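You operate a simulated robot arm through the tools that you are given. There is no shell and no other tool. Be economical: measure what you need, move in short steps, check, and stop when the job is done.

You are at the controls of a simulated two-armed robot. One attempt, no reset.

TASK
Pile two of the three laid-out hex plates on the hex block so the ports run through, and prove them.
Fine: bars over squares of their colour, the top squares on the sides of the tabs; open the white tap and press the yellow button till the green lamp lights. The other plates and the blue tap stay.

It is judged by the outcome, as a careful person would: the job done as asked, and still so three seconds after it is handed in. It fails if anything else is knocked over, pushed out of place, dropped, spilled or broken.

THE ROBOT
Two 6-joint arms with fingered hands on one trunk, on a base that drives. Base frame: it is fixed to the floor where the robot stands at the start and does not move with it; the origin is under the middle of the robot, x ahead of it, y to its left, z up. Units: mm, rad, N and s.
The left shoulder is at the start at [70, 168, 1429], the right one opposite. With the tool pointing down near the work surface each hand reaches from about 420 to 700 mm from the robot's upright axis, wherever it stands, measured 20 degrees to its own side. Places, roughly: blue tap marked rail [300, 0, 1000]; hex plate with blue band (6x7x2 cm) [300, 100, 900]; hex plate with brown band (6x7x2 cm) [500, 100, 900]; hex plate with orange band (6x7x2 cm) [300, 100, 1000]; hex plate with purple band (6x7x2 cm) [500, -100, 900]; hex plate with red band (6x7x2 cm) [300, 100, 900]; hex plate with white band (6x7x2 cm) [500, 0, 900]; hex plate with yellow band (6x7x2 cm) [300, 100, 900]; teal box with two taps [300, 0, 900]; white tap marked pile [300, 0, 900]; yellow button on teal box [300, 0, 1000]. Payload 4 kg a hand.
Tool frame (each hand has its own): the origin (TCP) lies between the finger pads and is the grasp point; the fingertips stand 26 mm ahead of it; z points along the fingers, y is the line along which they close. The gripper opens to 132 mm. The gripper's body begins 73 mm behind the TCP. The gripper is a hand of 3 fingers: y runs from the thumb to the fingers, the wrist lies at [0, 0, -224] in the tool frame, and closing takes about 1.5 s.
Orientation is that of the tool frame in the base frame, as [roll, pitch, yaw] about the fixed x, y, z axes, in that order (R = Rz(yaw) Ry(pitch) Rx(roll)). With the fingers straight down and closing along the base's y, the tool's x points along the base's -x, its y along +y and its z along -z.

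THE INTERFACE
- The arms move only by the tool drive_tool. It takes "left_targets", "right_targets" or both (then of equal length, played together; a hand with none holds still); each is a list that holds one entry, the list of rows, each a list of 7 numbers: the shift along the tool's x, y, z in mm, then the turn, a rotation vector about the tool's x, y, z in rad, then the gripper command, from -1 (fully open) to 1 (shut), values between in proportion. In form: [[[x, y, z, rx, ry, rz, jaw], ...]]. A call has 1 to 12 rows; each row is the pose to reach, as a shift and turn from the pose commanded when the call began, along the tool's axes at that moment. Rows are played at 5 a second. More than 50 mm and 0.15 rad between two rows, or a gripper value outside its range, and nothing of the call is played. A pose out of reach is approached as far as the arm can. The call stops where the force on the tool passes 40 N (or 10 N more than at its start, if that is more) or the arm is blocked; 0.2 s more then pass. The fingers move at their own pace (about 108 mm/s each) and stop on an object; they squeeze with about 26 N. The grip force told is the motor's: it shows also when the fingers shut on nothing. Time passes only in rows, and 0.2 s behind the last, so rows that repeat a pose let the fingers close. It gives the time, the measured TCP pose, the force on the tool (base axes), the opening and the grip force at its end, in the units of the frame above (readings bear some noise), with the torque about the TCP (base axes, N m) and any sound that the robot's microphone picked up, and new pictures: "show" is both (left out), scene, wrist or none (wrist: the cameras of the hands that moved).
- Cameras (640 x 400 px; columns grow to the right, rows downward): "scene" is now at [110.3, 2.2, 1618.1]; the picture's right is [0.07, -1.00, 0.00], its down [-0.91, -0.06, -0.42] and it looks along [0.42, 0.03, -0.91] (base axes); focal length 295 px, centre (320, 200). "left" rides on the left gripper at [-62, 3, -92] in its tool frame; the picture's right is [-0.05, -1.00, 0.00], its down [0.83, -0.04, -0.56] and it looks along [0.55, -0.03, 0.83] (tool axes); focal length 230 px, centre (320, 200). "right" rides on the right gripper at [62, 3, -92] in its tool frame; the picture's right is [-0.05, 1.00, 0.00], its down [-0.83, -0.04, -0.56] and it looks along [-0.55, -0.03, 0.83] (tool axes); focal length 230 px, centre (320, 200). There is no depth. A picture from a camera that has moved, and an enlarged one, comes with that camera's place and axes in the base frame and with its lens.
- lift_body(by): slides the trunk up (or, below 0, down) by that many mm; the arms and the scene camera ride with it, the base frame stays. It gives what a move gives, with no picture.
- roll_base(legs): drives the robot by 1 to 6 legs, each [ahead, left, turn to the left] in mm, mm and rad, along the robot's own axes; the way and the turn of a leg run together, so that a leg with both is an arc; at most 1500 mm and 3.142 rad a leg. The arms and the cameras ride along, it lands a little off, and it stops where it bumps. It gives what a move gives, and a new picture of the scene camera.
- hand_shape(shape, hand): the hand has 3 fingers and takes this shape, open, in about a second: jaw (thumb against the fingers, like two jaws); tri (thumb and two fingers); tip (a fingertip pinch); poke (one finger out to press); point (the index stretched); flat (the hand flat); cup (the hand cupped); fist (a fist). The gripper value then closes the fingers along that shape, each until it touches; the sizes above hold for jaw. It gives what a move gives, with no picture.
- head_to(pan, tilt): turns the head with the scene camera to pan (to the left, within 1.501 rad either way) and tilt (down, from -0.506 to 1.204), counted from straight ahead of the robot. It gives what a move gives, and a new picture of the scene camera.
- zoom(camera, box): a new picture of the part [left, top, right, bottom] of that camera's present view, enlarged. The clock stands still meanwhile.
- job_done(): hands the job in; it is judged then, once.

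Work in short steps. Places have to be worked out from the pictures, the camera data and where the tool is seen: move nearer, look again, correct. Check each grasp and each placing, and mend what went wrong. You have 120 turns and 260 pictures in all, those below and enlarged ones among them. Open the grippers and draw the arms clear of the work before you hand the job in, unless the task says otherwise; then end with one line.

The tools are called after "Call:" by a JSON object that holds its "api" and its "payload". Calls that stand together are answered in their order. drive_tool: Moves the arms, as the interface text tells. Its arguments: {"type":"object","properties":{"left_targets":{"type":"array","items":{"type":"array","items":{"type":"array","items":{"type":"number"}}}},"right_targets":{"type":"array","items":{"type":"array","items":{"type":"array","items":{"type":"number"}}}},"show":{"type":"string","enum":["both","scene","wrist","none"]}},"required":[]} The other tools are called the same way: lift_body (by) slides the trunk up or down; hand_shape (shape, hand) gives the hand a shape; roll_base (legs) drives the base; head_to (pan, tilt) turns the head that bears the scene camera; zoom (camera, box) takes an enlarged picture of a part of a camera's view; job_done () hands the job in.

At the start:

```text
time: 0.0
left_ee_pos: [562.3, 261.3, 1000.0]
left_orientation: [-3.14, -0.001, 3.141]
left_wrist_force: [-0.6, -0.6, 0.4]
left_moment: [0.02, 0.02, 0.02]
left_gripper_width: 132.0
left_grasp_force: 0.0
left_shape: jaw
right_ee_pos: [453.5, -240.7, 999.4]
right_orientation: [-3.141, 0.0, 3.141]
right_wrist_force: [0.2, -0.2, 0.0]
right_moment: [0.03, -0.03, -0.03]
right_gripper_width: 132.2
right_grasp_force: 0.1
right_shape: jaw
trunk travel left (down, up): [-875.0, 65.0]
robot x, y, heading: [-0.1, 0.5, 0.004]
head pan, tilt: [0.068, 1.136]
```

scene: 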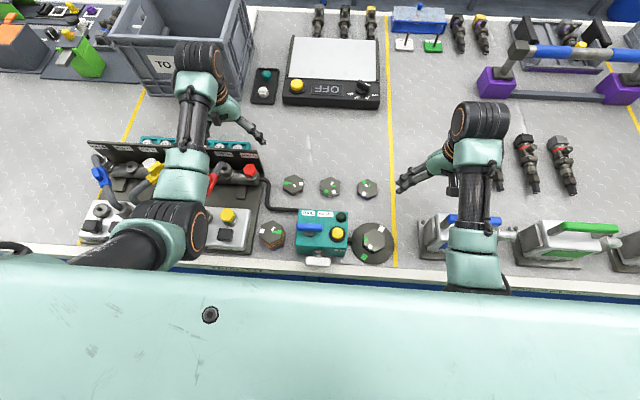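
right: 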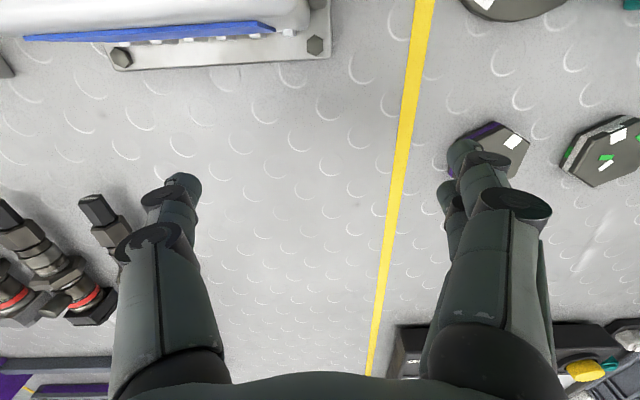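
left: 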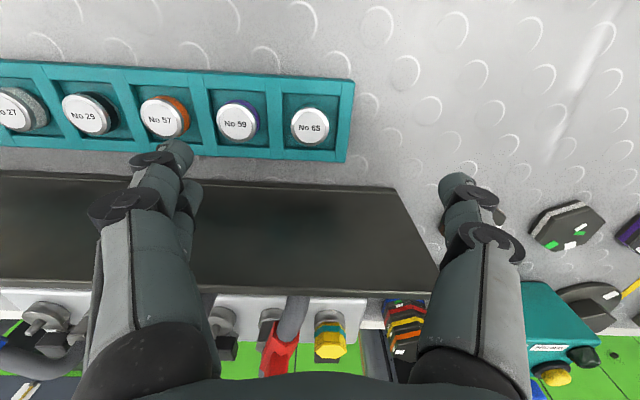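

I see three laid-out plates on the bench, the hex block on a round base, and the teal box. I zoom in to see the details.

Call:
{"api": "zoom", "payload": {"camera": "scene", "box": [250, 165, 400, 270]}}

Call:
{"api": "zoom", "payload": {"camera": "scene", "box": [275, 170, 385, 205]}}

Call:
{"api": "zoom", "payload": {"camera": "scene", "box": [345, 215, 405, 270]}}

```text
3.81 times, centred on (325, 218) of scene
camera zoom: at [110.3, 2.2, 1618.1], right [0.07, -1.0, 0.0], down [-0.91, -0.06, -0.42], along [0.42, 0.03, -0.91], focal length 1125 px, centre (301, 133)
```

zoom: 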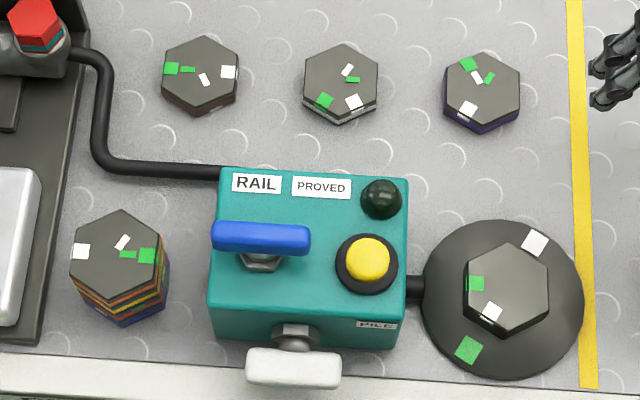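

```text
5.82 times, centred on (330, 188) of scene
camera zoom: at [110.3, 2.2, 1618.1], right [0.07, -1.0, 0.0], down [-0.91, -0.06, -0.42], along [0.42, 0.03, -0.91], focal length 1718 px, centre (262, 273)
```

zoom: 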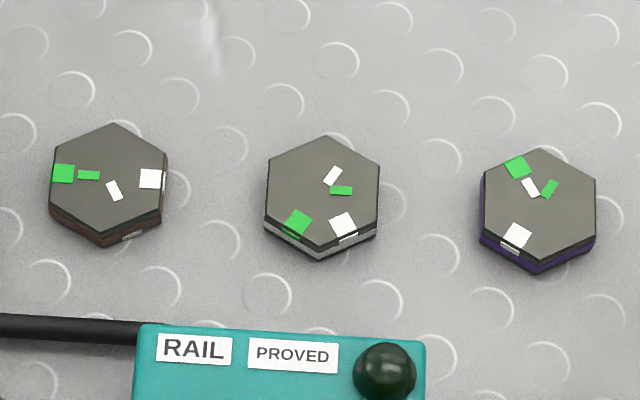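

```text
7.27 times, centred on (375, 242) of scene
camera zoom: at [110.3, 2.2, 1618.1], right [0.07, -1.0, 0.0], down [-0.91, -0.06, -0.42], along [0.42, 0.03, -0.91], focal length 2148 px, centre (-80, -109)
```

zoom: 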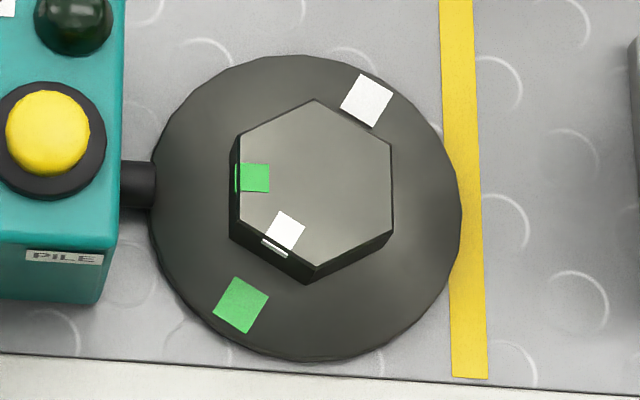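

Reading the pattern in picture angles (counter-clockwise from right): the block has G180/W240 and the tabs have G240/W60. Purple goes on first, turned +120°, then brown, turned +60°. White stays as the decoy. I raise both hands and then back off to get the block within reach.

Call:
{"api": "drive_tool", "payload": {"left_targets": [[[0, 0, -45, 0, 0, 0, -1], [0, 0, -90, 0, 0, 0, -1], [0, 0, -135, 0, 0, 0, -1], [0, 0, -180, 0, 0, 0, -1]]], "right_targets": [[[0, 0, -45, 0, 0, 0, -1], [0, 0, -90, 0, 0, 0, -1], [0, 0, -135, 0, 0, 0, -1], [0, 0, -150, 0, 0, 0, -1]]], "show": "none"}}

Call:
{"api": "roll_base", "payload": {"legs": [[-140, 0, 0]]}}

```text
time: 1.0
left_ee_pos: [626.9, 270.7, 1121.4]
left_orientation: [3.14, 0.0, 3.14]
left_wrist_force: [-0.7, -0.4, 0.9]
left_moment: [0.01, -0.01, 0.03]
left_gripper_width: 132.0
left_grasp_force: 0.2
left_shape: jaw
left hand out of reach, approached as far as the arm can: row 2, 3, 4
right_ee_pos: [492.7, -244.4, 1016.5]
right_orientation: [3.141, 0.003, 3.14]
right_wrist_force: [0.2, 0.1, 0.0]
right_moment: [0.0, 0.01, -0.03]
right_gripper_width: 131.9
right_grasp_force: 0.0
right_shape: jaw
right hand out of reach, approached as far as the arm can: row 1, 2, 3, 4
trunk travel left (down, up): [-875.0, 65.0]
robot x, y, heading: [-2.9, 3.3, -0.002]
head pan, tilt: [0.068, 1.136]
```

```text
time: 2.3
left_ee_pos: [489.1, 270.7, 1119.8]
left_orientation: [3.141, -0.004, -3.139]
left_wrist_force: [0.8, 1.0, -0.9]
left_moment: [0.01, 0.02, 0.0]
left_gripper_width: 131.9
left_grasp_force: 0.1
left_shape: jaw
right_ee_pos: [355.2, -244.3, 1013.6]
right_orientation: [-3.141, -0.005, -3.14]
right_wrist_force: [4.5, -1.4, 0.4]
right_moment: [-0.05, -0.05, 0.3]
right_gripper_width: 131.9
right_grasp_force: 0.0
right_shape: jaw
trunk travel left (down, up): [-875.0, 65.0]
robot x, y, heading: [-141.0, 0.6, -0.002]
head pan, tilt: [0.068, 1.136]
camera scene: at [-25.1, 2.3, 1617.5], right [0.07, -1.0, 0.0], down [-0.91, -0.06, -0.42], along [0.42, 0.03, -0.91], focal length 295 px, centre (320, 200)
```

scene: 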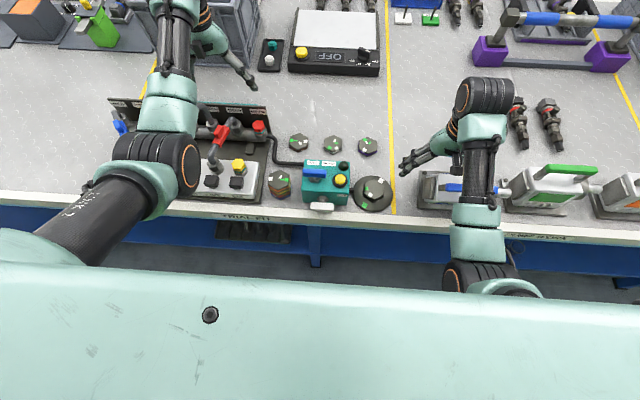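

The right hand reads 4.5 N after the drive, so I check for contact with a wrist view.

Call:
{"api": "drive_tool", "payload": {"right_targets": [[[0, 0, 0, 0, 0, 0, -1]]], "show": "wrist"}}

Call:
{"api": "zoom", "payload": {"camera": "scene", "box": [390, 70, 550, 240]}}

```text
time: 2.7
left_ee_pos: [485.7, 270.0, 1122.7]
left_orientation: [3.141, 0.0, -3.14]
left_wrist_force: [0.2, -1.1, 1.0]
left_moment: [-0.03, 0.01, 0.01]
left_gripper_width: 131.8
left_grasp_force: 0.0
left_shape: jaw
right_ee_pos: [352.5, -244.6, 1016.0]
right_orientation: [3.141, 0.002, -3.141]
right_wrist_force: [4.1, -0.6, 0.9]
right_moment: [-0.12, -0.08, 0.31]
right_gripper_width: 131.9
right_grasp_force: 0.1
right_shape: jaw
trunk travel left (down, up): [-875.0, 65.0]
robot x, y, heading: [-144.4, -3.1, -0.0]
head pan, tilt: [0.068, 1.136]
camera right: at [291.1, -240.5, 1107.8], right [0.05, 1.0, 0.0], down [0.83, -0.04, 0.56], along [0.56, -0.03, -0.83], focal length 230 px, centre (320, 200)
```

right: 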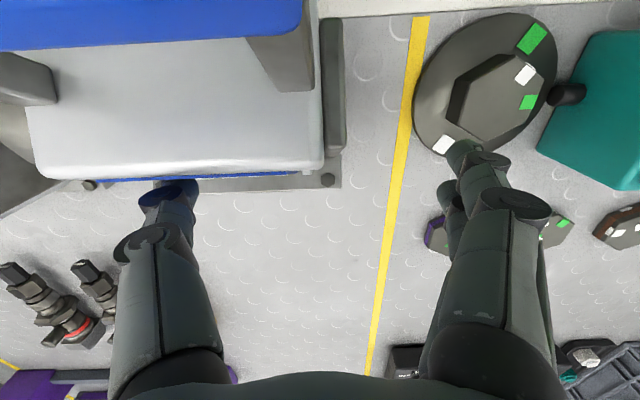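

```text
2.35 times, centred on (470, 155) of scene
camera zoom: at [-30.3, 2.0, 1618.1], right [0.07, -1.0, 0.0], down [-0.91, -0.06, -0.42], along [0.42, 0.03, -0.91], focal length 695 px, centre (-33, 306)
```

zoom: 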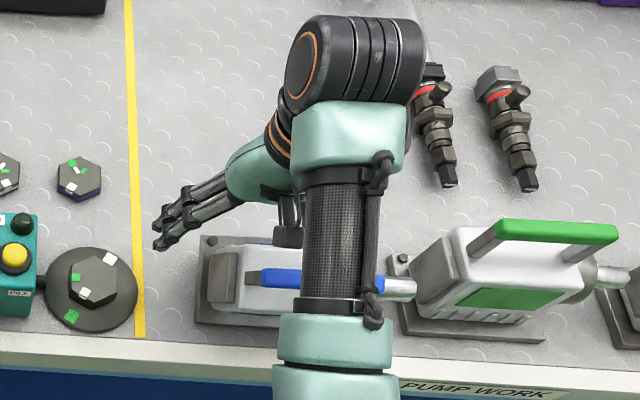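

The thumb is touching the back of the pump. I move the right hand forward off it, then raise the trunk.

Call:
{"api": "drive_tool", "payload": {"right_targets": [[[-20, 0, 0, 0, 0, 0, -1], [-45, 0, 0, 0, 0, 0, -1], [-75, 0, 0, 0, 0, 0, -1]]], "show": "wrist"}}

Call:
{"api": "lift_body", "payload": {"by": 60}}

```text
time: 3.5
left_ee_pos: [486.7, 269.9, 1120.9]
left_orientation: [-3.14, 0.001, -3.139]
left_wrist_force: [0.7, 0.2, -0.2]
left_moment: [0.0, 0.01, 0.02]
left_gripper_width: 132.1
left_grasp_force: 0.0
left_shape: jaw
right_ee_pos: [429.0, -244.4, 1016.1]
right_orientation: [3.141, -0.002, -3.139]
right_wrist_force: [0.0, -0.2, 0.6]
right_moment: [0.04, 0.0, 0.0]
right_gripper_width: 131.9
right_grasp_force: 0.1
right_shape: jaw
trunk travel left (down, up): [-875.0, 65.0]
robot x, y, heading: [-140.3, 0.5, 0.001]
head pan, tilt: [0.068, 1.136]
camera right: at [368.1, -241.2, 1106.7], right [0.05, 1.0, 0.0], down [0.83, -0.04, 0.55], along [0.55, -0.03, -0.83], focal length 230 px, centre (320, 200)
```

right: 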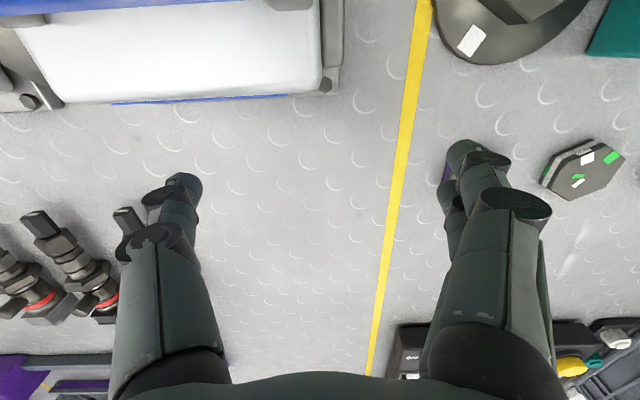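

```text
time: 4.5
left_ee_pos: [485.4, 270.7, 1182.6]
left_orientation: [-3.141, -0.001, 3.141]
left_wrist_force: [0.4, 0.0, 0.3]
left_moment: [0.0, -0.04, -0.01]
left_gripper_width: 131.8
left_grasp_force: 0.1
left_shape: jaw
right_ee_pos: [428.3, -244.4, 1075.4]
right_orientation: [-3.141, -0.001, -3.139]
right_wrist_force: [0.1, -1.4, 0.2]
right_moment: [-0.01, 0.02, -0.02]
right_gripper_width: 131.8
right_grasp_force: 0.1
right_shape: jaw
trunk travel left (down, up): [-935.0, 5.0]
robot x, y, heading: [-142.5, -2.4, -0.002]
head pan, tilt: [0.068, 1.136]
```

Triangulation puts the purple plate near [475, -99] with its top at z ≈ 915. I move the right hand above it and look.

Call:
{"api": "drive_tool", "payload": {"right_targets": [[[-10, 45, 0, 0, 0, 0, -1], [-20, 90, 0, 0, 0, 0, -1], [-30, 130, 0, 0, 0, 0, -1], [-30, 145, 0, 0, 0, 0, -1], [-30, 145, 0, 0, 0, 0, -1]]], "show": "wrist"}}

```text
time: 5.7
left_ee_pos: [485.5, 268.9, 1181.5]
left_orientation: [-3.14, 0.002, -3.14]
left_wrist_force: [0.9, -0.6, 0.1]
left_moment: [0.0, 0.0, 0.0]
left_gripper_width: 131.7
left_grasp_force: 0.0
left_shape: jaw
right_ee_pos: [459.1, -101.5, 1073.7]
right_orientation: [3.14, 0.002, -3.141]
right_wrist_force: [1.0, -1.2, 0.2]
right_moment: [0.02, 0.0, -0.01]
right_gripper_width: 131.9
right_grasp_force: 0.1
right_shape: jaw
trunk travel left (down, up): [-935.0, 5.0]
robot x, y, heading: [-139.5, -2.1, -0.005]
head pan, tilt: [0.068, 1.136]
camera right: at [398.3, -97.3, 1165.1], right [0.05, 1.0, 0.0], down [0.83, -0.04, 0.56], along [0.56, -0.03, -0.83], focal length 230 px, centre (320, 200)
```

right: 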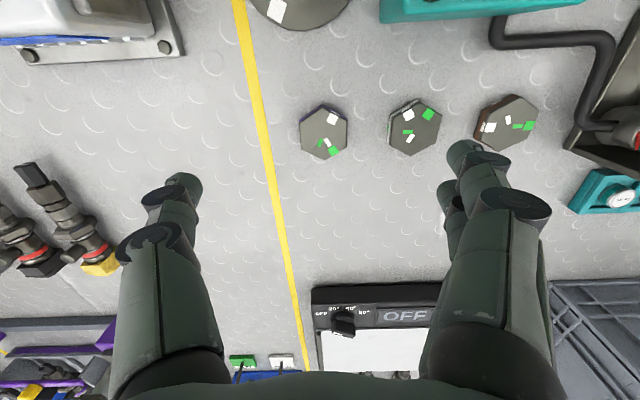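

Call:
{"api": "zoom", "payload": {"camera": "right", "box": [280, 80, 440, 180]}}

Call:
{"api": "zoom", "payload": {"camera": "right", "box": [440, 80, 560, 155]}}

```text
4.00 times, centred on (360, 130) of right
camera zoom: at [398.3, -97.3, 1165.1], right [0.05, 1.0, 0.0], down [0.83, -0.04, 0.56], along [0.56, -0.03, -0.83], focal length 920 px, centre (160, 480)
```

zoom: 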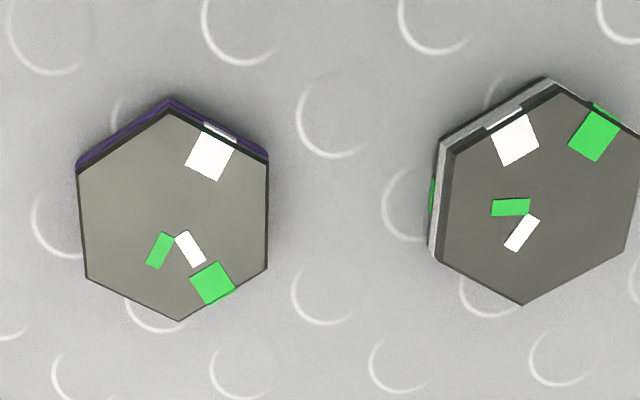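

```text
5.33 times, centred on (500, 118) of right
camera zoom: at [398.3, -97.3, 1165.1], right [0.05, 1.0, 0.0], down [0.83, -0.04, 0.56], along [0.56, -0.03, -0.83], focal length 1227 px, centre (-640, 640)
```

zoom: 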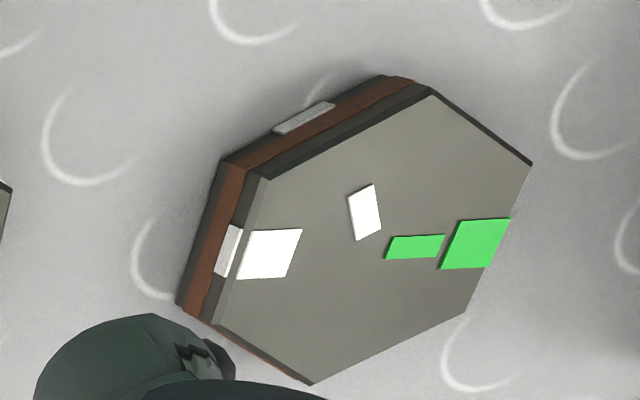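

Purple's centre is about [475, -98], turned about +0.8°. I turn the hand -59° (gripping the flats away from its neighbours), half close it and go down to about z 1000 to look again.

Call:
{"api": "drive_tool", "payload": {"right_targets": [[[-4, 1, 10, 0, 0, 0.13, -0.3], [-8, 2, 20, 0, 0, 0.26, -0.3], [-12, 3, 30, 0, 0, 0.39, -0.3], [-16, 3.5, 40, 0, 0, 0.52, -0.3], [-16, 3.5, 50, 0, 0, 0.65, -0.3], [-16, 3.5, 60, 0, 0, 0.78, -0.3], [-16, 3.5, 70, 0, 0, 0.91, -0.3], [-16, 3.5, 70, 0, 0, 1.033, -0.3], [-16, 3.5, 70, 0, 0, 1.033, -0.3]]], "show": "wrist"}}

```text
time: 7.7
left_ee_pos: [485.1, 270.5, 1182.0]
left_orientation: [3.141, 0.002, -3.14]
left_wrist_force: [0.6, -0.2, -0.2]
left_moment: [0.03, 0.03, -0.04]
left_gripper_width: 132.2
left_grasp_force: 0.0
left_shape: jaw
right_ee_pos: [475.0, -98.1, 1004.8]
right_orientation: [-3.141, -0.001, 2.109]
right_wrist_force: [0.1, 0.6, 0.9]
right_moment: [-0.01, 0.02, -0.02]
right_gripper_width: 86.3
right_grasp_force: 0.1
right_shape: jaw
trunk travel left (down, up): [-935.0, 5.0]
robot x, y, heading: [-142.3, 2.7, 0.006]
head pan, tilt: [0.068, 1.136]
camera right: at [446.3, -41.8, 1097.4], right [0.88, 0.47, 0.0], down [0.39, -0.74, 0.56], along [0.26, -0.49, -0.83], focal length 230 px, centre (320, 200)
```

right: 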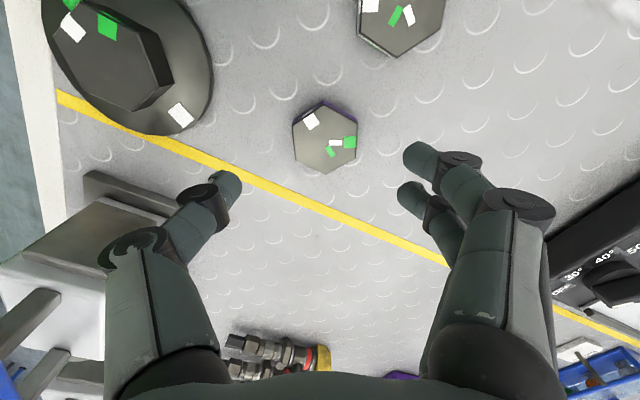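

Two rays now agree on purple's centre ≈ [480, -97] with its top ≈ 900. I go down 45 mm and check again.

Call:
{"api": "drive_tool", "payload": {"right_targets": [[[-0.6, 2, 22, 0, 0, 0, -0.3], [-1.2, 3.9, 45, 0, 0, 0, -0.3], [-1.2, 3.9, 45, 0, 0, 0, -0.3]]], "show": "wrist"}}

```text
time: 8.5
left_ee_pos: [484.3, 271.3, 1182.6]
left_orientation: [3.141, 0.001, -3.14]
left_wrist_force: [0.4, -0.5, -0.2]
left_moment: [0.01, 0.03, -0.02]
left_gripper_width: 131.6
left_grasp_force: 0.1
left_shape: jaw
right_ee_pos: [473.5, -99.7, 963.4]
right_orientation: [3.14, 0.0, 2.109]
right_wrist_force: [0.6, 0.2, 0.0]
right_moment: [0.0, 0.03, 0.0]
right_gripper_width: 86.2
right_grasp_force: 0.1
right_shape: jaw
right hand out of reach, approached as far as the arm can: row 2, 3
trunk travel left (down, up): [-935.0, 5.0]
robot x, y, heading: [-139.3, 1.5, 0.0]
head pan, tilt: [0.068, 1.136]
camera right: at [445.1, -43.9, 1054.8], right [0.88, 0.47, 0.0], down [0.39, -0.74, 0.56], along [0.26, -0.49, -0.83], focal length 230 px, centre (320, 200)
```

right: 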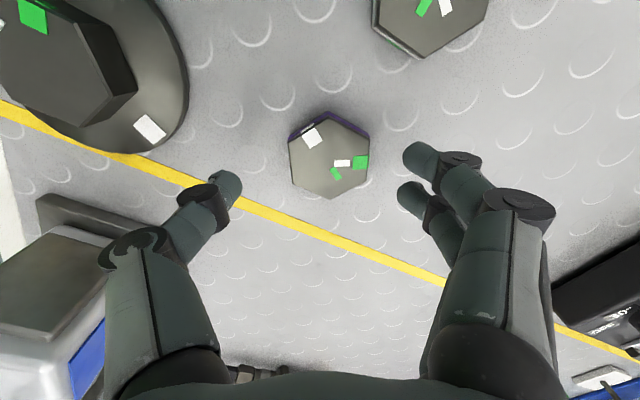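

Reach limit met, so I lower the trunk by 30, which keeps the tips above the plates, and look again.

Call:
{"api": "lift_body", "payload": {"by": -30}}

Call:
{"api": "drive_tool", "payload": {"right_targets": [[[0, 0, 0, 0, 0, 0, -0.3], [0, 0, -40, 0, 0, 0, -0.3]]], "show": "none"}}

Call:
{"api": "lift_body", "payload": {"by": -70}}

Call:
{"api": "drive_tool", "payload": {"right_targets": [[[0, 0, 0, 0, 0, 0, -0.3]]], "show": "wrist"}}

```text
time: 9.3
left_ee_pos: [485.4, 270.5, 1151.3]
left_orientation: [-3.14, 0.0, -3.14]
left_wrist_force: [-0.3, 0.1, -0.2]
left_moment: [0.0, -0.04, -0.02]
left_gripper_width: 131.9
left_grasp_force: 0.0
left_shape: jaw
right_ee_pos: [474.6, -99.1, 932.3]
right_orientation: [-3.141, 0.0, 2.11]
right_wrist_force: [-0.2, 0.1, 0.0]
right_moment: [-0.03, 0.0, -0.02]
right_gripper_width: 86.3
right_grasp_force: 0.0
right_shape: jaw
trunk travel left (down, up): [-905.0, 35.0]
robot x, y, heading: [-142.3, 0.7, 0.003]
head pan, tilt: [0.068, 1.136]
```

```text
time: 9.9
left_ee_pos: [483.2, 270.3, 1151.8]
left_orientation: [3.14, 0.001, -3.139]
left_wrist_force: [0.2, -0.9, 0.2]
left_moment: [0.01, -0.05, 0.01]
left_gripper_width: 132.1
left_grasp_force: 0.2
left_shape: jaw
right_ee_pos: [471.5, -97.3, 973.4]
right_orientation: [-3.141, 0.0, 2.11]
right_wrist_force: [-0.4, 0.3, 0.8]
right_moment: [-0.01, 0.02, 0.0]
right_gripper_width: 86.3
right_grasp_force: 0.0
right_shape: jaw
trunk travel left (down, up): [-905.0, 35.0]
robot x, y, heading: [-140.5, -3.4, 0.003]
head pan, tilt: [0.068, 1.136]
```

```text
time: 10.7
left_ee_pos: [482.8, 271.4, 1094.9]
left_orientation: [-3.141, 0.0, -3.14]
left_wrist_force: [-0.4, -0.5, 0.5]
left_moment: [0.0, -0.04, -0.01]
left_gripper_width: 131.9
left_grasp_force: 0.1
left_shape: jaw
right_ee_pos: [477.6, -94.7, 926.4]
right_orientation: [3.122, 0.005, 2.11]
right_wrist_force: [-5.4, 1.2, 13.1]
right_moment: [-0.05, 0.42, -0.14]
right_gripper_width: 84.7
right_grasp_force: 0.1
right_shape: jaw
trunk travel left (down, up): [-847.0, 93.0]
robot x, y, heading: [-139.9, 4.5, 0.002]
head pan, tilt: [0.068, 1.136]
stopped: the force on the tool passed its limit (the readings are from after the stop); the commanded pose is now the measured one
```

```text
time: 11.1
left_ee_pos: [482.8, 269.7, 1094.7]
left_orientation: [-3.141, 0.003, -3.139]
left_wrist_force: [0.0, -1.2, 0.3]
left_moment: [-0.03, -0.04, 0.01]
left_gripper_width: 131.8
left_grasp_force: 0.1
left_shape: jaw
right_ee_pos: [478.3, -94.8, 926.4]
right_orientation: [3.123, 0.008, 2.111]
right_wrist_force: [-4.1, 1.8, 13.4]
right_moment: [-0.06, 0.37, 0.04]
right_gripper_width: 84.7
right_grasp_force: 0.0
right_shape: jaw
trunk travel left (down, up): [-847.0, 93.0]
robot x, y, heading: [-136.5, -3.6, 0.002]
head pan, tilt: [0.068, 1.136]
camera right: at [448.0, -40.1, 1017.3], right [0.88, 0.47, 0.02], down [0.38, -0.74, 0.56], along [0.28, -0.49, -0.83], focal length 230 px, centre (320, 200)
```

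right: 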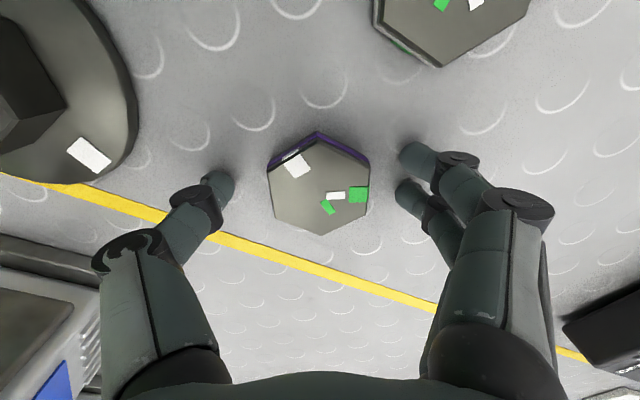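

The tips touched the bench, so the bench is at z ≈ 899 and the plate top at ≈ 918. The plate lies between the fingers. I rise 4 mm, level the hand and close.

Call:
{"api": "drive_tool", "payload": {"right_targets": [[[1.7, 1, -4, 0.0186, 0.006, 0, -0.3], [1.7, 1, -4, 0.0186, 0.006, 0, 0.1], [1.7, 1, -4, 0.0186, 0.006, 0, 0.3], [1.7, 1, -4, 0.0186, 0.006, 0, 0.6], [1.7, 1, -4, 0.0186, 0.006, 0, 0.6], [1.7, 1, -4, 0.0186, 0.006, 0, 0.6]]], "show": "wrist"}}

```text
time: 12.5
left_ee_pos: [485.5, 269.4, 1093.9]
left_orientation: [3.141, 0.001, -3.14]
left_wrist_force: [-0.4, -0.1, -0.3]
left_moment: [-0.02, 0.01, 0.0]
left_gripper_width: 131.7
left_grasp_force: 0.1
left_shape: jaw
right_ee_pos: [479.4, -93.0, 927.0]
right_orientation: [-3.137, -0.002, 2.11]
right_wrist_force: [0.2, 1.0, -0.1]
right_moment: [-0.02, -0.01, -0.01]
right_gripper_width: 46.0
right_grasp_force: 25.9
right_shape: jaw
trunk travel left (down, up): [-847.0, 93.0]
robot x, y, heading: [-142.7, 2.5, 0.006]
head pan, tilt: [0.068, 1.136]
camera right: at [451.2, -38.5, 1019.3], right [0.88, 0.47, 0.0], down [0.39, -0.73, 0.55], along [0.26, -0.49, -0.83], focal length 230 px, centre (320, 200)
```

right: 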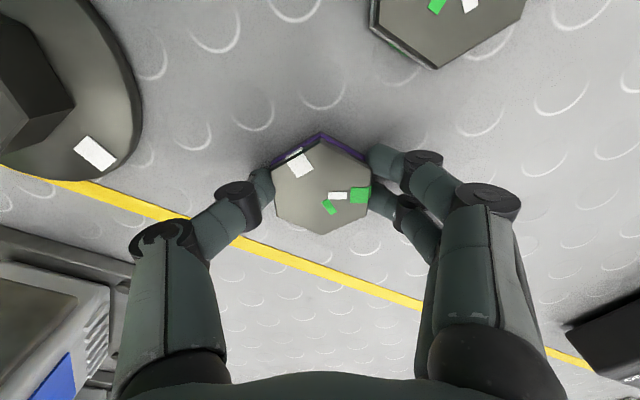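

Gripped at 46 mm. I lift with the trunk.

Call:
{"api": "lift_body", "payload": {"by": 85}}

Call:
{"api": "drive_tool", "payload": {"right_targets": [[[0, 0, 0, 0, 0, -0.14, 0.6], [0, 0, 0, 0, 0, -0.28, 0.6], [0, 0, 0, 0, 0, -0.42, 0.6], [0, 0, 0, 0, 0, -0.56, 0.6], [0, 0, 0, 0, 0, -0.7, 0.6], [0, 0, 0, 0, 0, -0.84, 0.6], [0, 0, 0, 0, 0, -0.98, 0.6], [0, 0, 0, 0, 0, -1.047, 0.6]]], "show": "both"}}

```text
time: 13.7
left_ee_pos: [484.9, 269.8, 1178.6]
left_orientation: [-3.141, -0.001, -3.14]
left_wrist_force: [0.9, -0.6, -0.9]
left_moment: [-0.01, 0.01, 0.02]
left_gripper_width: 131.7
left_grasp_force: 0.0
left_shape: jaw
right_ee_pos: [479.6, -95.1, 1012.2]
right_orientation: [-3.138, -0.001, 2.11]
right_wrist_force: [-0.3, -0.5, -2.3]
right_moment: [0.0, -0.01, 0.02]
right_gripper_width: 45.3
right_grasp_force: 26.1
right_shape: jaw
trunk travel left (down, up): [-932.0, 8.0]
robot x, y, heading: [-143.4, -1.3, 0.003]
head pan, tilt: [0.068, 1.136]
```

```text
time: 15.5
left_ee_pos: [484.6, 269.6, 1178.8]
left_orientation: [3.14, -0.001, -3.141]
left_wrist_force: [0.2, -1.3, 0.0]
left_moment: [0.02, 0.01, -0.01]
left_gripper_width: 132.1
left_grasp_force: 0.1
left_shape: jaw
right_ee_pos: [480.4, -92.8, 1011.9]
right_orientation: [3.142, -0.003, -3.123]
right_wrist_force: [-0.8, -0.9, -1.8]
right_moment: [0.0, 0.02, 0.0]
right_gripper_width: 45.6
right_grasp_force: 25.9
right_shape: jaw
trunk travel left (down, up): [-932.0, 8.0]
robot x, y, heading: [-140.8, 1.3, 0.001]
head pan, tilt: [0.068, 1.136]
camera scene: at [-30.0, 2.1, 1675.4], right [0.07, -1.0, 0.0], down [-0.91, -0.06, -0.42], along [0.42, 0.03, -0.91], focal length 295 px, centre (320, 200)
camera right: at [419.3, -91.2, 1104.8], right [0.03, 1.0, 0.0], down [0.83, -0.03, 0.55], along [0.55, -0.02, -0.83], focal length 230 px, centre (320, 200)
```

scene: 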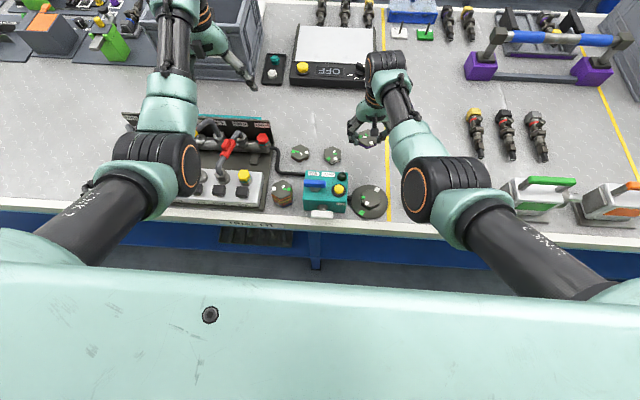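
right: 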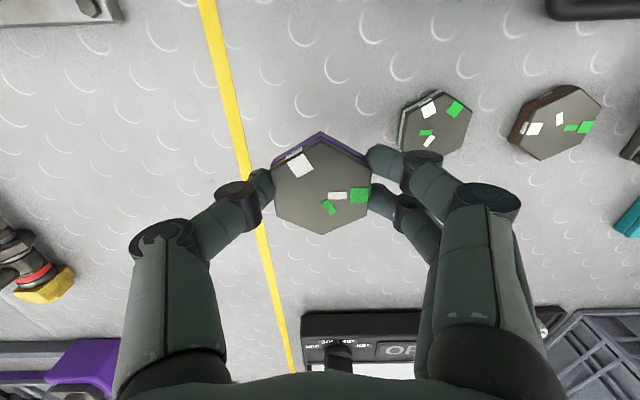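

Plate held firmly. I move back toward the block at this yaw so that the wrist camera sees its top.

Call:
{"api": "drive_tool", "payload": {"right_targets": [[[40, -10, 0, 0, 0, 0, 0.6], [80, -22, 0, 0, 0, 0, 0.6], [80, -22, 0, 0, 0, 0, 0.6]]], "show": "wrist"}}

Call:
{"api": "zoom", "payload": {"camera": "right", "box": [220, 0, 460, 150]}}

Call:
{"api": "zoom", "payload": {"camera": "scene", "box": [295, 160, 407, 230]}}

```text
time: 16.3
left_ee_pos: [488.5, 269.1, 1179.2]
left_orientation: [-3.141, 0.0, -3.14]
left_wrist_force: [-0.1, 0.3, -0.4]
left_moment: [0.03, -0.01, -0.04]
left_gripper_width: 131.9
left_grasp_force: 0.0
left_shape: jaw
right_ee_pos: [417.4, -134.6, 1022.6]
right_orientation: [-3.118, 0.025, -3.136]
right_wrist_force: [0.1, -0.4, -2.2]
right_moment: [0.01, 0.02, 0.04]
right_gripper_width: 45.1
right_grasp_force: 26.3
right_shape: jaw
trunk travel left (down, up): [-932.0, 8.0]
robot x, y, heading: [-140.9, -0.3, 0.001]
head pan, tilt: [0.068, 1.136]
camera right: at [354.3, -127.6, 1112.9], right [0.05, 1.0, -0.02], down [0.82, -0.03, 0.58], along [0.57, -0.05, -0.82], focal length 230 px, centre (320, 200)
```

right: 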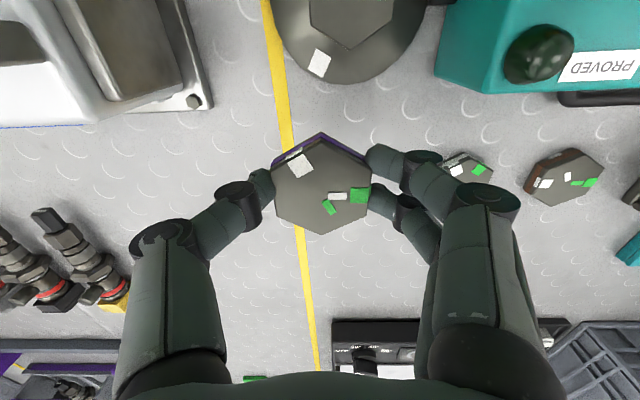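

```text
2.67 times, centred on (340, 75) of right
camera zoom: at [354.3, -127.6, 1112.9], right [0.05, 1.0, -0.02], down [0.82, -0.03, 0.58], along [0.57, -0.05, -0.82], focal length 614 px, centre (267, 533)
```

zoom: 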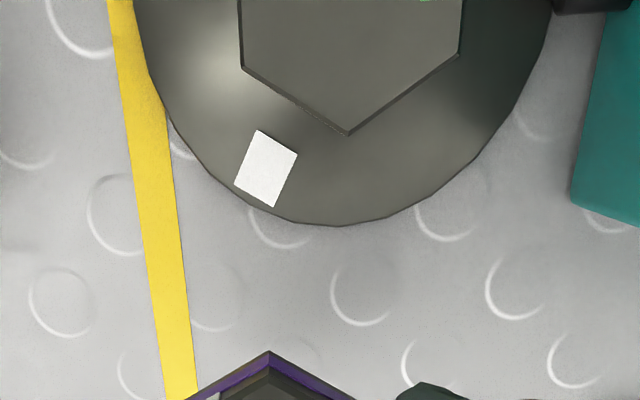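

```text
5.71 times, centred on (351, 195) of scene
camera zoom: at [-28.0, 1.9, 1675.3], right [0.07, -1.0, 0.0], down [-0.91, -0.06, -0.42], along [0.42, 0.03, -0.91], focal length 1688 px, centre (143, 229)
```

zoom: 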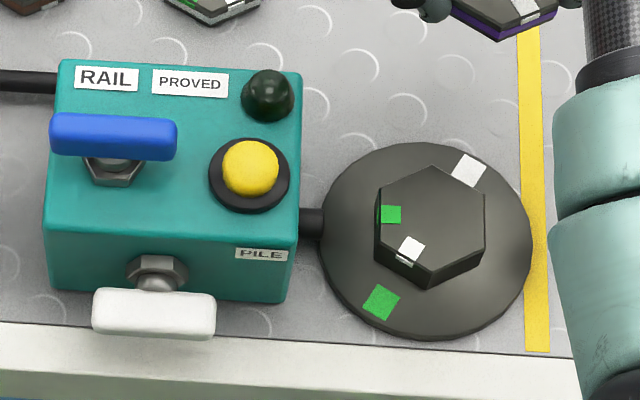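

The arm is near its inner limit at this height. I back the base a further 60 mm, since the hand is above everything here, and look again.

Call:
{"api": "roll_base", "payload": {"legs": [[-60, 0, 0]]}}

Call:
{"api": "drive_tool", "payload": {"right_targets": [[[0, 0, 0, 0, 0, 0, 0.6]]], "show": "wrist"}}

Call:
{"api": "zoom", "payload": {"camera": "scene", "box": [295, 140, 407, 210]}}

```text
time: 17.3
left_ee_pos: [435.1, 270.4, 1173.4]
left_orientation: [3.141, -0.009, -3.139]
left_wrist_force: [1.3, -0.5, 0.3]
left_moment: [0.0, 0.08, 0.01]
left_gripper_width: 131.8
left_grasp_force: 0.0
left_shape: jaw
right_ee_pos: [360.8, -134.6, 1014.3]
right_orientation: [-3.117, 0.01, -3.139]
right_wrist_force: [1.9, -0.5, -2.5]
right_moment: [0.0, 0.07, 0.03]
right_gripper_width: 45.6
right_grasp_force: 25.6
right_shape: jaw
trunk travel left (down, up): [-932.0, 8.0]
robot x, y, heading: [-201.8, -1.0, 0.001]
head pan, tilt: [0.068, 1.136]
camera scene: at [-76.3, 2.0, 1674.3], right [0.07, -1.0, 0.0], down [-0.91, -0.06, -0.41], along [0.41, 0.03, -0.91], focal length 295 px, centre (320, 200)
```

scene: 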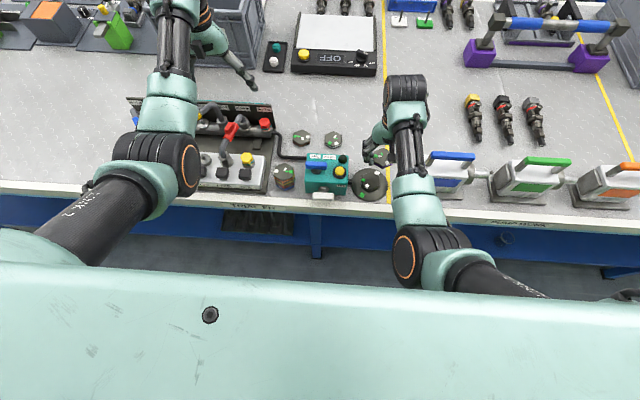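

```text
time: 17.7
left_ee_pos: [422.8, 269.5, 1180.8]
left_orientation: [3.142, 0.002, -3.139]
left_wrist_force: [-0.2, 0.7, -0.3]
left_moment: [0.02, -0.04, -0.02]
left_gripper_width: 132.1
left_grasp_force: 0.1
left_shape: jaw
right_ee_pos: [351.8, -136.9, 1020.6]
right_orientation: [-3.11, 0.023, -3.141]
right_wrist_force: [-1.0, -1.0, -1.5]
right_moment: [0.0, 0.01, 0.01]
right_gripper_width: 45.6
right_grasp_force: 26.5
right_shape: jaw
trunk travel left (down, up): [-932.0, 8.0]
robot x, y, heading: [-199.9, -1.8, 0.003]
head pan, tilt: [0.068, 1.136]
camera right: at [288.7, -130.6, 1111.5], right [0.05, 1.0, -0.03], down [0.82, -0.03, 0.57], along [0.57, -0.05, -0.82], focal length 230 px, centre (320, 200)
```

right: 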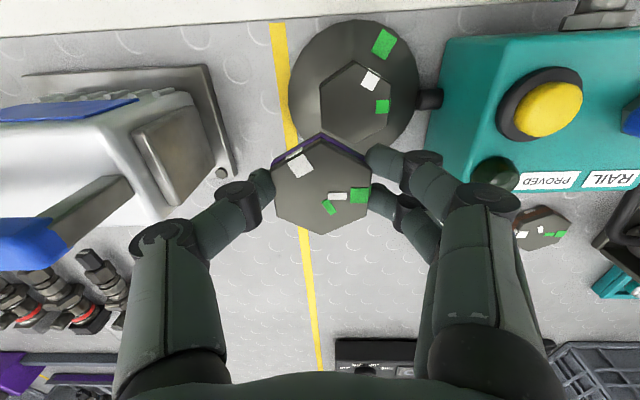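

```text
5.71 times, centred on (351, 175) of scene
camera zoom: at [-94.0, 1.8, 1675.8], right [0.07, -1.0, 0.0], down [-0.9, -0.06, -0.42], along [0.42, 0.03, -0.91], focal length 1688 px, centre (143, 343)
```

zoom: 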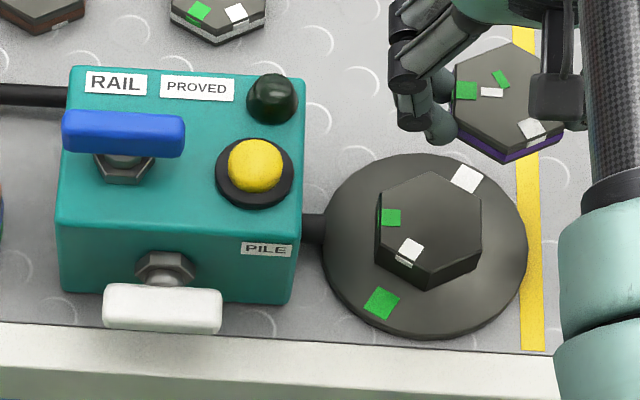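

Call:
{"api": "zoom", "payload": {"camera": "right", "box": [256, 0, 448, 120]}}

Call:
{"api": "zoom", "payload": {"camera": "right", "box": [240, 120, 400, 240]}}

```text
3.33 times, centred on (352, 60) of right
camera zoom: at [288.7, -130.6, 1111.5], right [0.05, 1.0, -0.03], down [0.82, -0.03, 0.57], along [0.57, -0.05, -0.82], focal length 767 px, centre (213, 667)
```

zoom: 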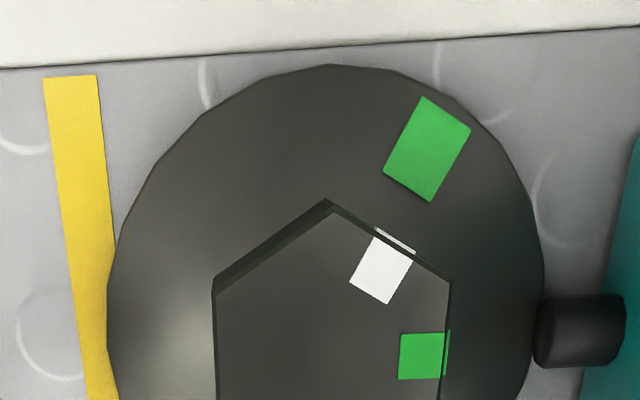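

```text
3.33 times, centred on (320, 180) of right
camera zoom: at [288.7, -130.6, 1111.5], right [0.05, 1.0, -0.03], down [0.82, -0.03, 0.57], along [0.57, -0.05, -0.82], focal length 767 px, centre (320, 267)
```

zoom: 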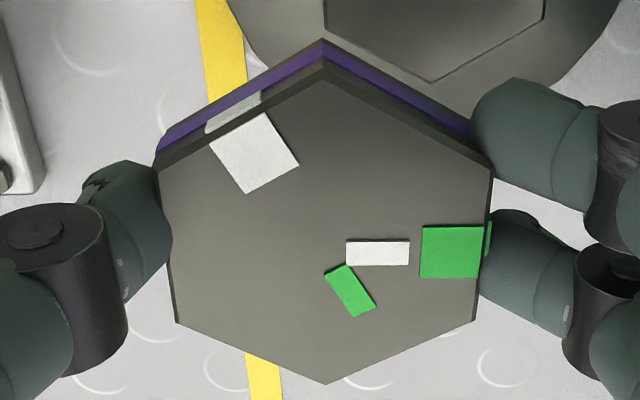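

Block top centre is about [329, -112] at z ≈ 936 with yaw ≈ 0, and the plate is centred in the hand. I turn +60° while descending a little, then read the pose.

Call:
{"api": "drive_tool", "payload": {"right_targets": [[[0, 0, 5, 0, 0, -0.14, 0.6], [0, 0, 10, 0, 0, -0.28, 0.6], [0, 0, 15, 0, 0, -0.42, 0.6], [0, 0, 20, 0, 0, -0.56, 0.6], [0, 0, 20, 0, 0, -0.7, 0.6], [0, 0, 20, 0, 0, -0.84, 0.6], [0, 0, 20, 0, 0, -0.98, 0.6], [0, 0, 20, 0, 0, -1.04, 0.6], [0, 0, 20, 0, 0, -1.04, 0.6]]], "show": "wrist"}}

```text
time: 19.7
left_ee_pos: [427.6, 270.3, 1179.4]
left_orientation: [-3.141, -0.001, -3.141]
left_wrist_force: [-1.2, 0.0, 0.2]
left_moment: [0.0, 0.0, -0.01]
left_gripper_width: 131.7
left_grasp_force: 0.1
left_shape: jaw
right_ee_pos: [354.3, -135.6, 999.1]
right_orientation: [-3.111, -0.012, -2.099]
right_wrist_force: [-0.5, -0.1, -2.2]
right_moment: [-0.02, 0.04, -0.01]
right_gripper_width: 45.3
right_grasp_force: 26.4
right_shape: jaw
trunk travel left (down, up): [-932.0, 8.0]
robot x, y, heading: [-196.6, -0.5, 0.004]
head pan, tilt: [0.068, 1.136]
camera right: at [319.5, -183.7, 1091.8], right [-0.84, 0.55, -0.03], down [0.44, 0.71, 0.55], along [0.32, 0.44, -0.84], focal length 230 px, centre (320, 200)
```

right: 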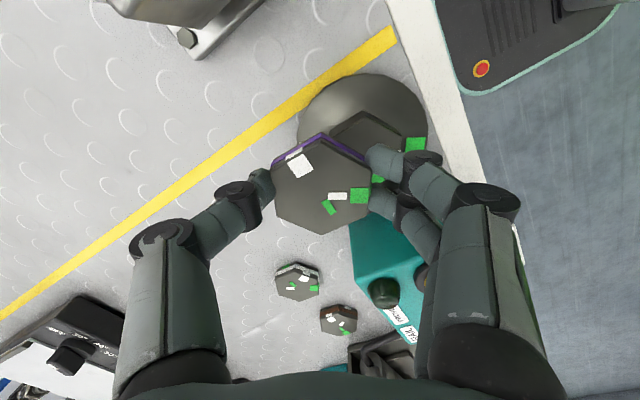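

Deltas run from the measured pose. I go over the block centre and level the hand, with the plate bottom about 20 mm above the block.

Call:
{"api": "drive_tool", "payload": {"right_targets": [[[-3, 15, 5, -0.015, -0.006, -0.005, 0.6], [-6.5, 33, 10, -0.03, -0.012, -0.01, 0.6], [-6.5, 33, 14, -0.03, -0.012, -0.01, 0.6], [-6.5, 33, 14, -0.03, -0.012, -0.01, 0.6]]], "show": "both"}}

Call:
{"api": "zoom", "payload": {"camera": "scene", "box": [295, 140, 407, 210]}}

Call:
{"api": "zoom", "payload": {"camera": "right", "box": [240, 100, 432, 240]}}

```text
time: 20.9
left_ee_pos: [425.5, 270.3, 1179.1]
left_orientation: [3.141, 0.001, -3.14]
left_wrist_force: [0.2, 0.6, -0.4]
left_moment: [0.01, 0.01, -0.02]
left_gripper_width: 131.8
left_grasp_force: 0.0
left_shape: jaw
right_ee_pos: [354.3, -143.4, 1001.4]
right_orientation: [-3.081, -0.013, -2.109]
right_wrist_force: [-0.1, 0.6, -2.5]
right_moment: [-0.01, -0.02, -0.01]
right_gripper_width: 45.4
right_grasp_force: 25.6
right_shape: jaw
trunk travel left (down, up): [-932.0, 8.0]
robot x, y, heading: [-201.4, 1.8, -0.002]
head pan, tilt: [0.068, 1.136]
stopped in row 4 (right hand): the arm was blocked; the commanded pose is now the measured one
camera scene: at [-90.0, 1.8, 1675.5], right [0.07, -1.0, 0.0], down [-0.91, -0.06, -0.42], along [0.42, 0.03, -0.91], focal length 295 px, centre (320, 200)
camera right: at [315.8, -189.9, 1093.6], right [-0.83, 0.55, -0.06], down [0.44, 0.72, 0.55], along [0.35, 0.43, -0.84], focal length 230 px, centre (320, 200)
```

scene: 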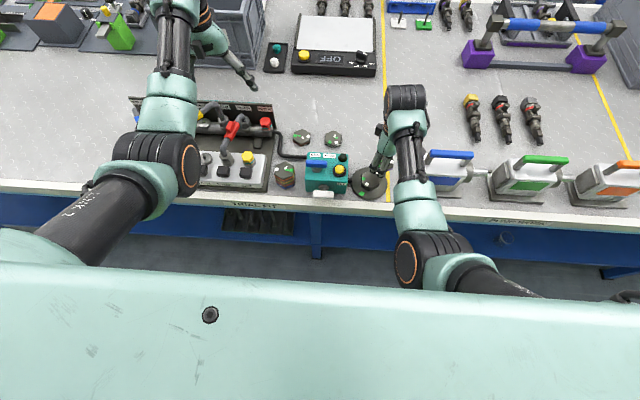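
right: 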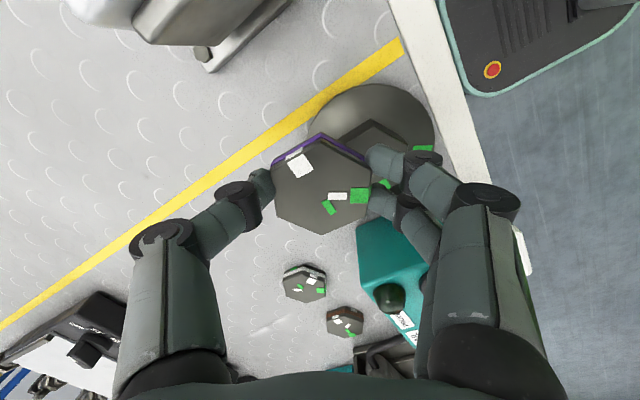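

```text
5.71 times, centred on (351, 175) of scene
camera zoom: at [-90.0, 1.8, 1675.5], right [0.07, -1.0, 0.0], down [-0.91, -0.06, -0.42], along [0.42, 0.03, -0.91], focal length 1688 px, centre (143, 343)
```

zoom: 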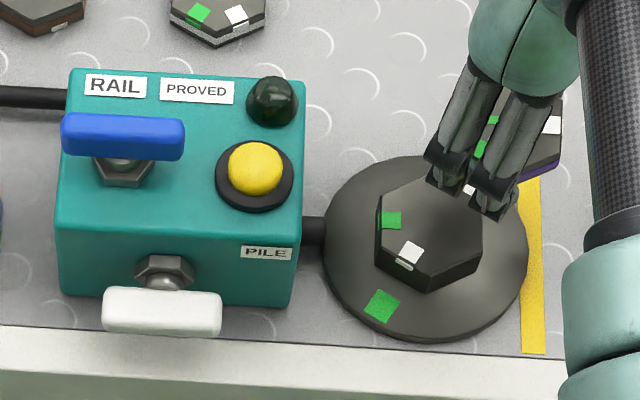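

```text
2.86 times, centred on (336, 170) of right
camera zoom: at [315.8, -189.9, 1093.6], right [-0.83, 0.55, -0.06], down [0.44, 0.72, 0.55], along [0.35, 0.43, -0.84], focal length 657 px, centre (274, 286)
```

zoom: 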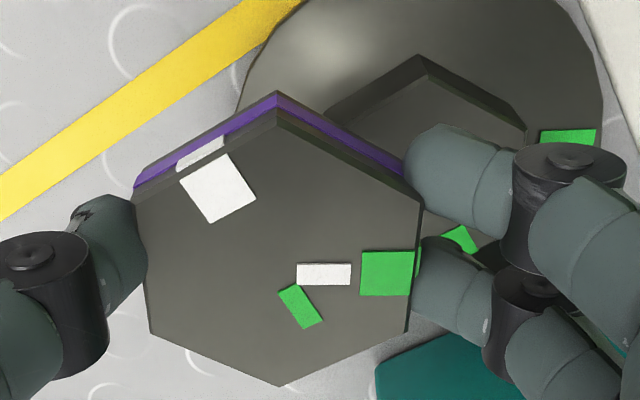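

The arm cannot come inward to the block from here. I bring the hand forward over free bench, then drive the base left so the block sits to the right arm's own side.

Call:
{"api": "drive_tool", "payload": {"right_targets": [[[-21, -36, -3, -0.02, -0.004, 0, 0.6], [-42, -71, -5, -0.04, -0.008, 0, 0.6], [-64, -107, -5, -0.06, -0.012, 0, 0.6], [-64, -107, -5, -0.06, -0.012, 0, 0.6]]], "show": "scene"}}

```text
time: 21.9
left_ee_pos: [425.2, 269.8, 1180.7]
left_orientation: [-3.14, 0.002, -3.14]
left_wrist_force: [0.8, -0.3, 0.5]
left_moment: [-0.01, 0.0, -0.02]
left_gripper_width: 131.9
left_grasp_force: 0.0
left_shape: jaw
right_ee_pos: [450.9, -144.2, 1018.5]
right_orientation: [3.138, 0.003, -2.105]
right_wrist_force: [0.3, -1.4, -2.5]
right_moment: [-0.01, -0.03, -0.01]
right_gripper_width: 45.3
right_grasp_force: 26.0
right_shape: jaw
right hand out of reach, approached as far as the arm can: row 3, 4
trunk travel left (down, up): [-932.0, 8.0]
robot x, y, heading: [-201.1, 3.6, 0.002]
head pan, tilt: [0.068, 1.136]
camera scene: at [-91.5, 1.6, 1675.6], right [0.07, -1.0, 0.0], down [-0.9, -0.06, -0.42], along [0.42, 0.03, -0.91], focal length 295 px, centre (320, 200)
```

scene: 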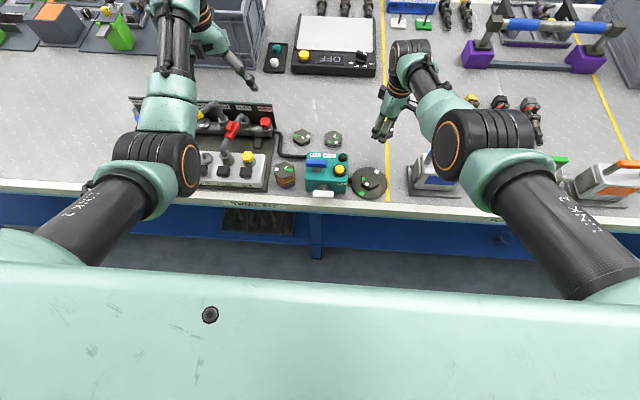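

Call:
{"api": "roll_base", "payload": {"legs": [[30, 0, 0], [0, 130, 0]]}}

```text
time: 23.6
left_ee_pos: [456.2, 393.9, 1179.8]
left_orientation: [3.141, -0.001, 3.141]
left_wrist_force: [0.8, -1.1, -0.3]
left_moment: [0.01, 0.01, 0.0]
left_gripper_width: 131.9
left_grasp_force: 0.0
left_shape: jaw
right_ee_pos: [482.5, -19.7, 1016.7]
right_orientation: [3.136, 0.004, -2.107]
right_wrist_force: [-0.6, -0.5, -2.2]
right_moment: [0.01, -0.03, 0.01]
right_gripper_width: 45.1
right_grasp_force: 26.1
right_shape: jaw
trunk travel left (down, up): [-932.0, 8.0]
robot x, y, heading: [-174.1, 126.4, 0.003]
head pan, tilt: [0.068, 1.136]
camera scene: at [-59.7, 125.6, 1675.4], right [0.07, -1.0, 0.0], down [-0.91, -0.06, -0.42], along [0.42, 0.03, -0.91], focal length 295 px, centre (320, 200)
```

scene: 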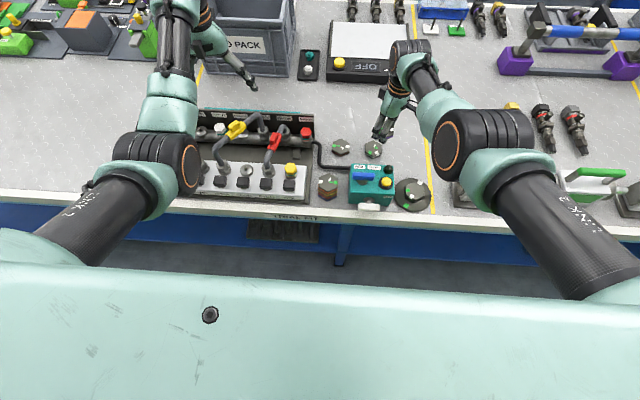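

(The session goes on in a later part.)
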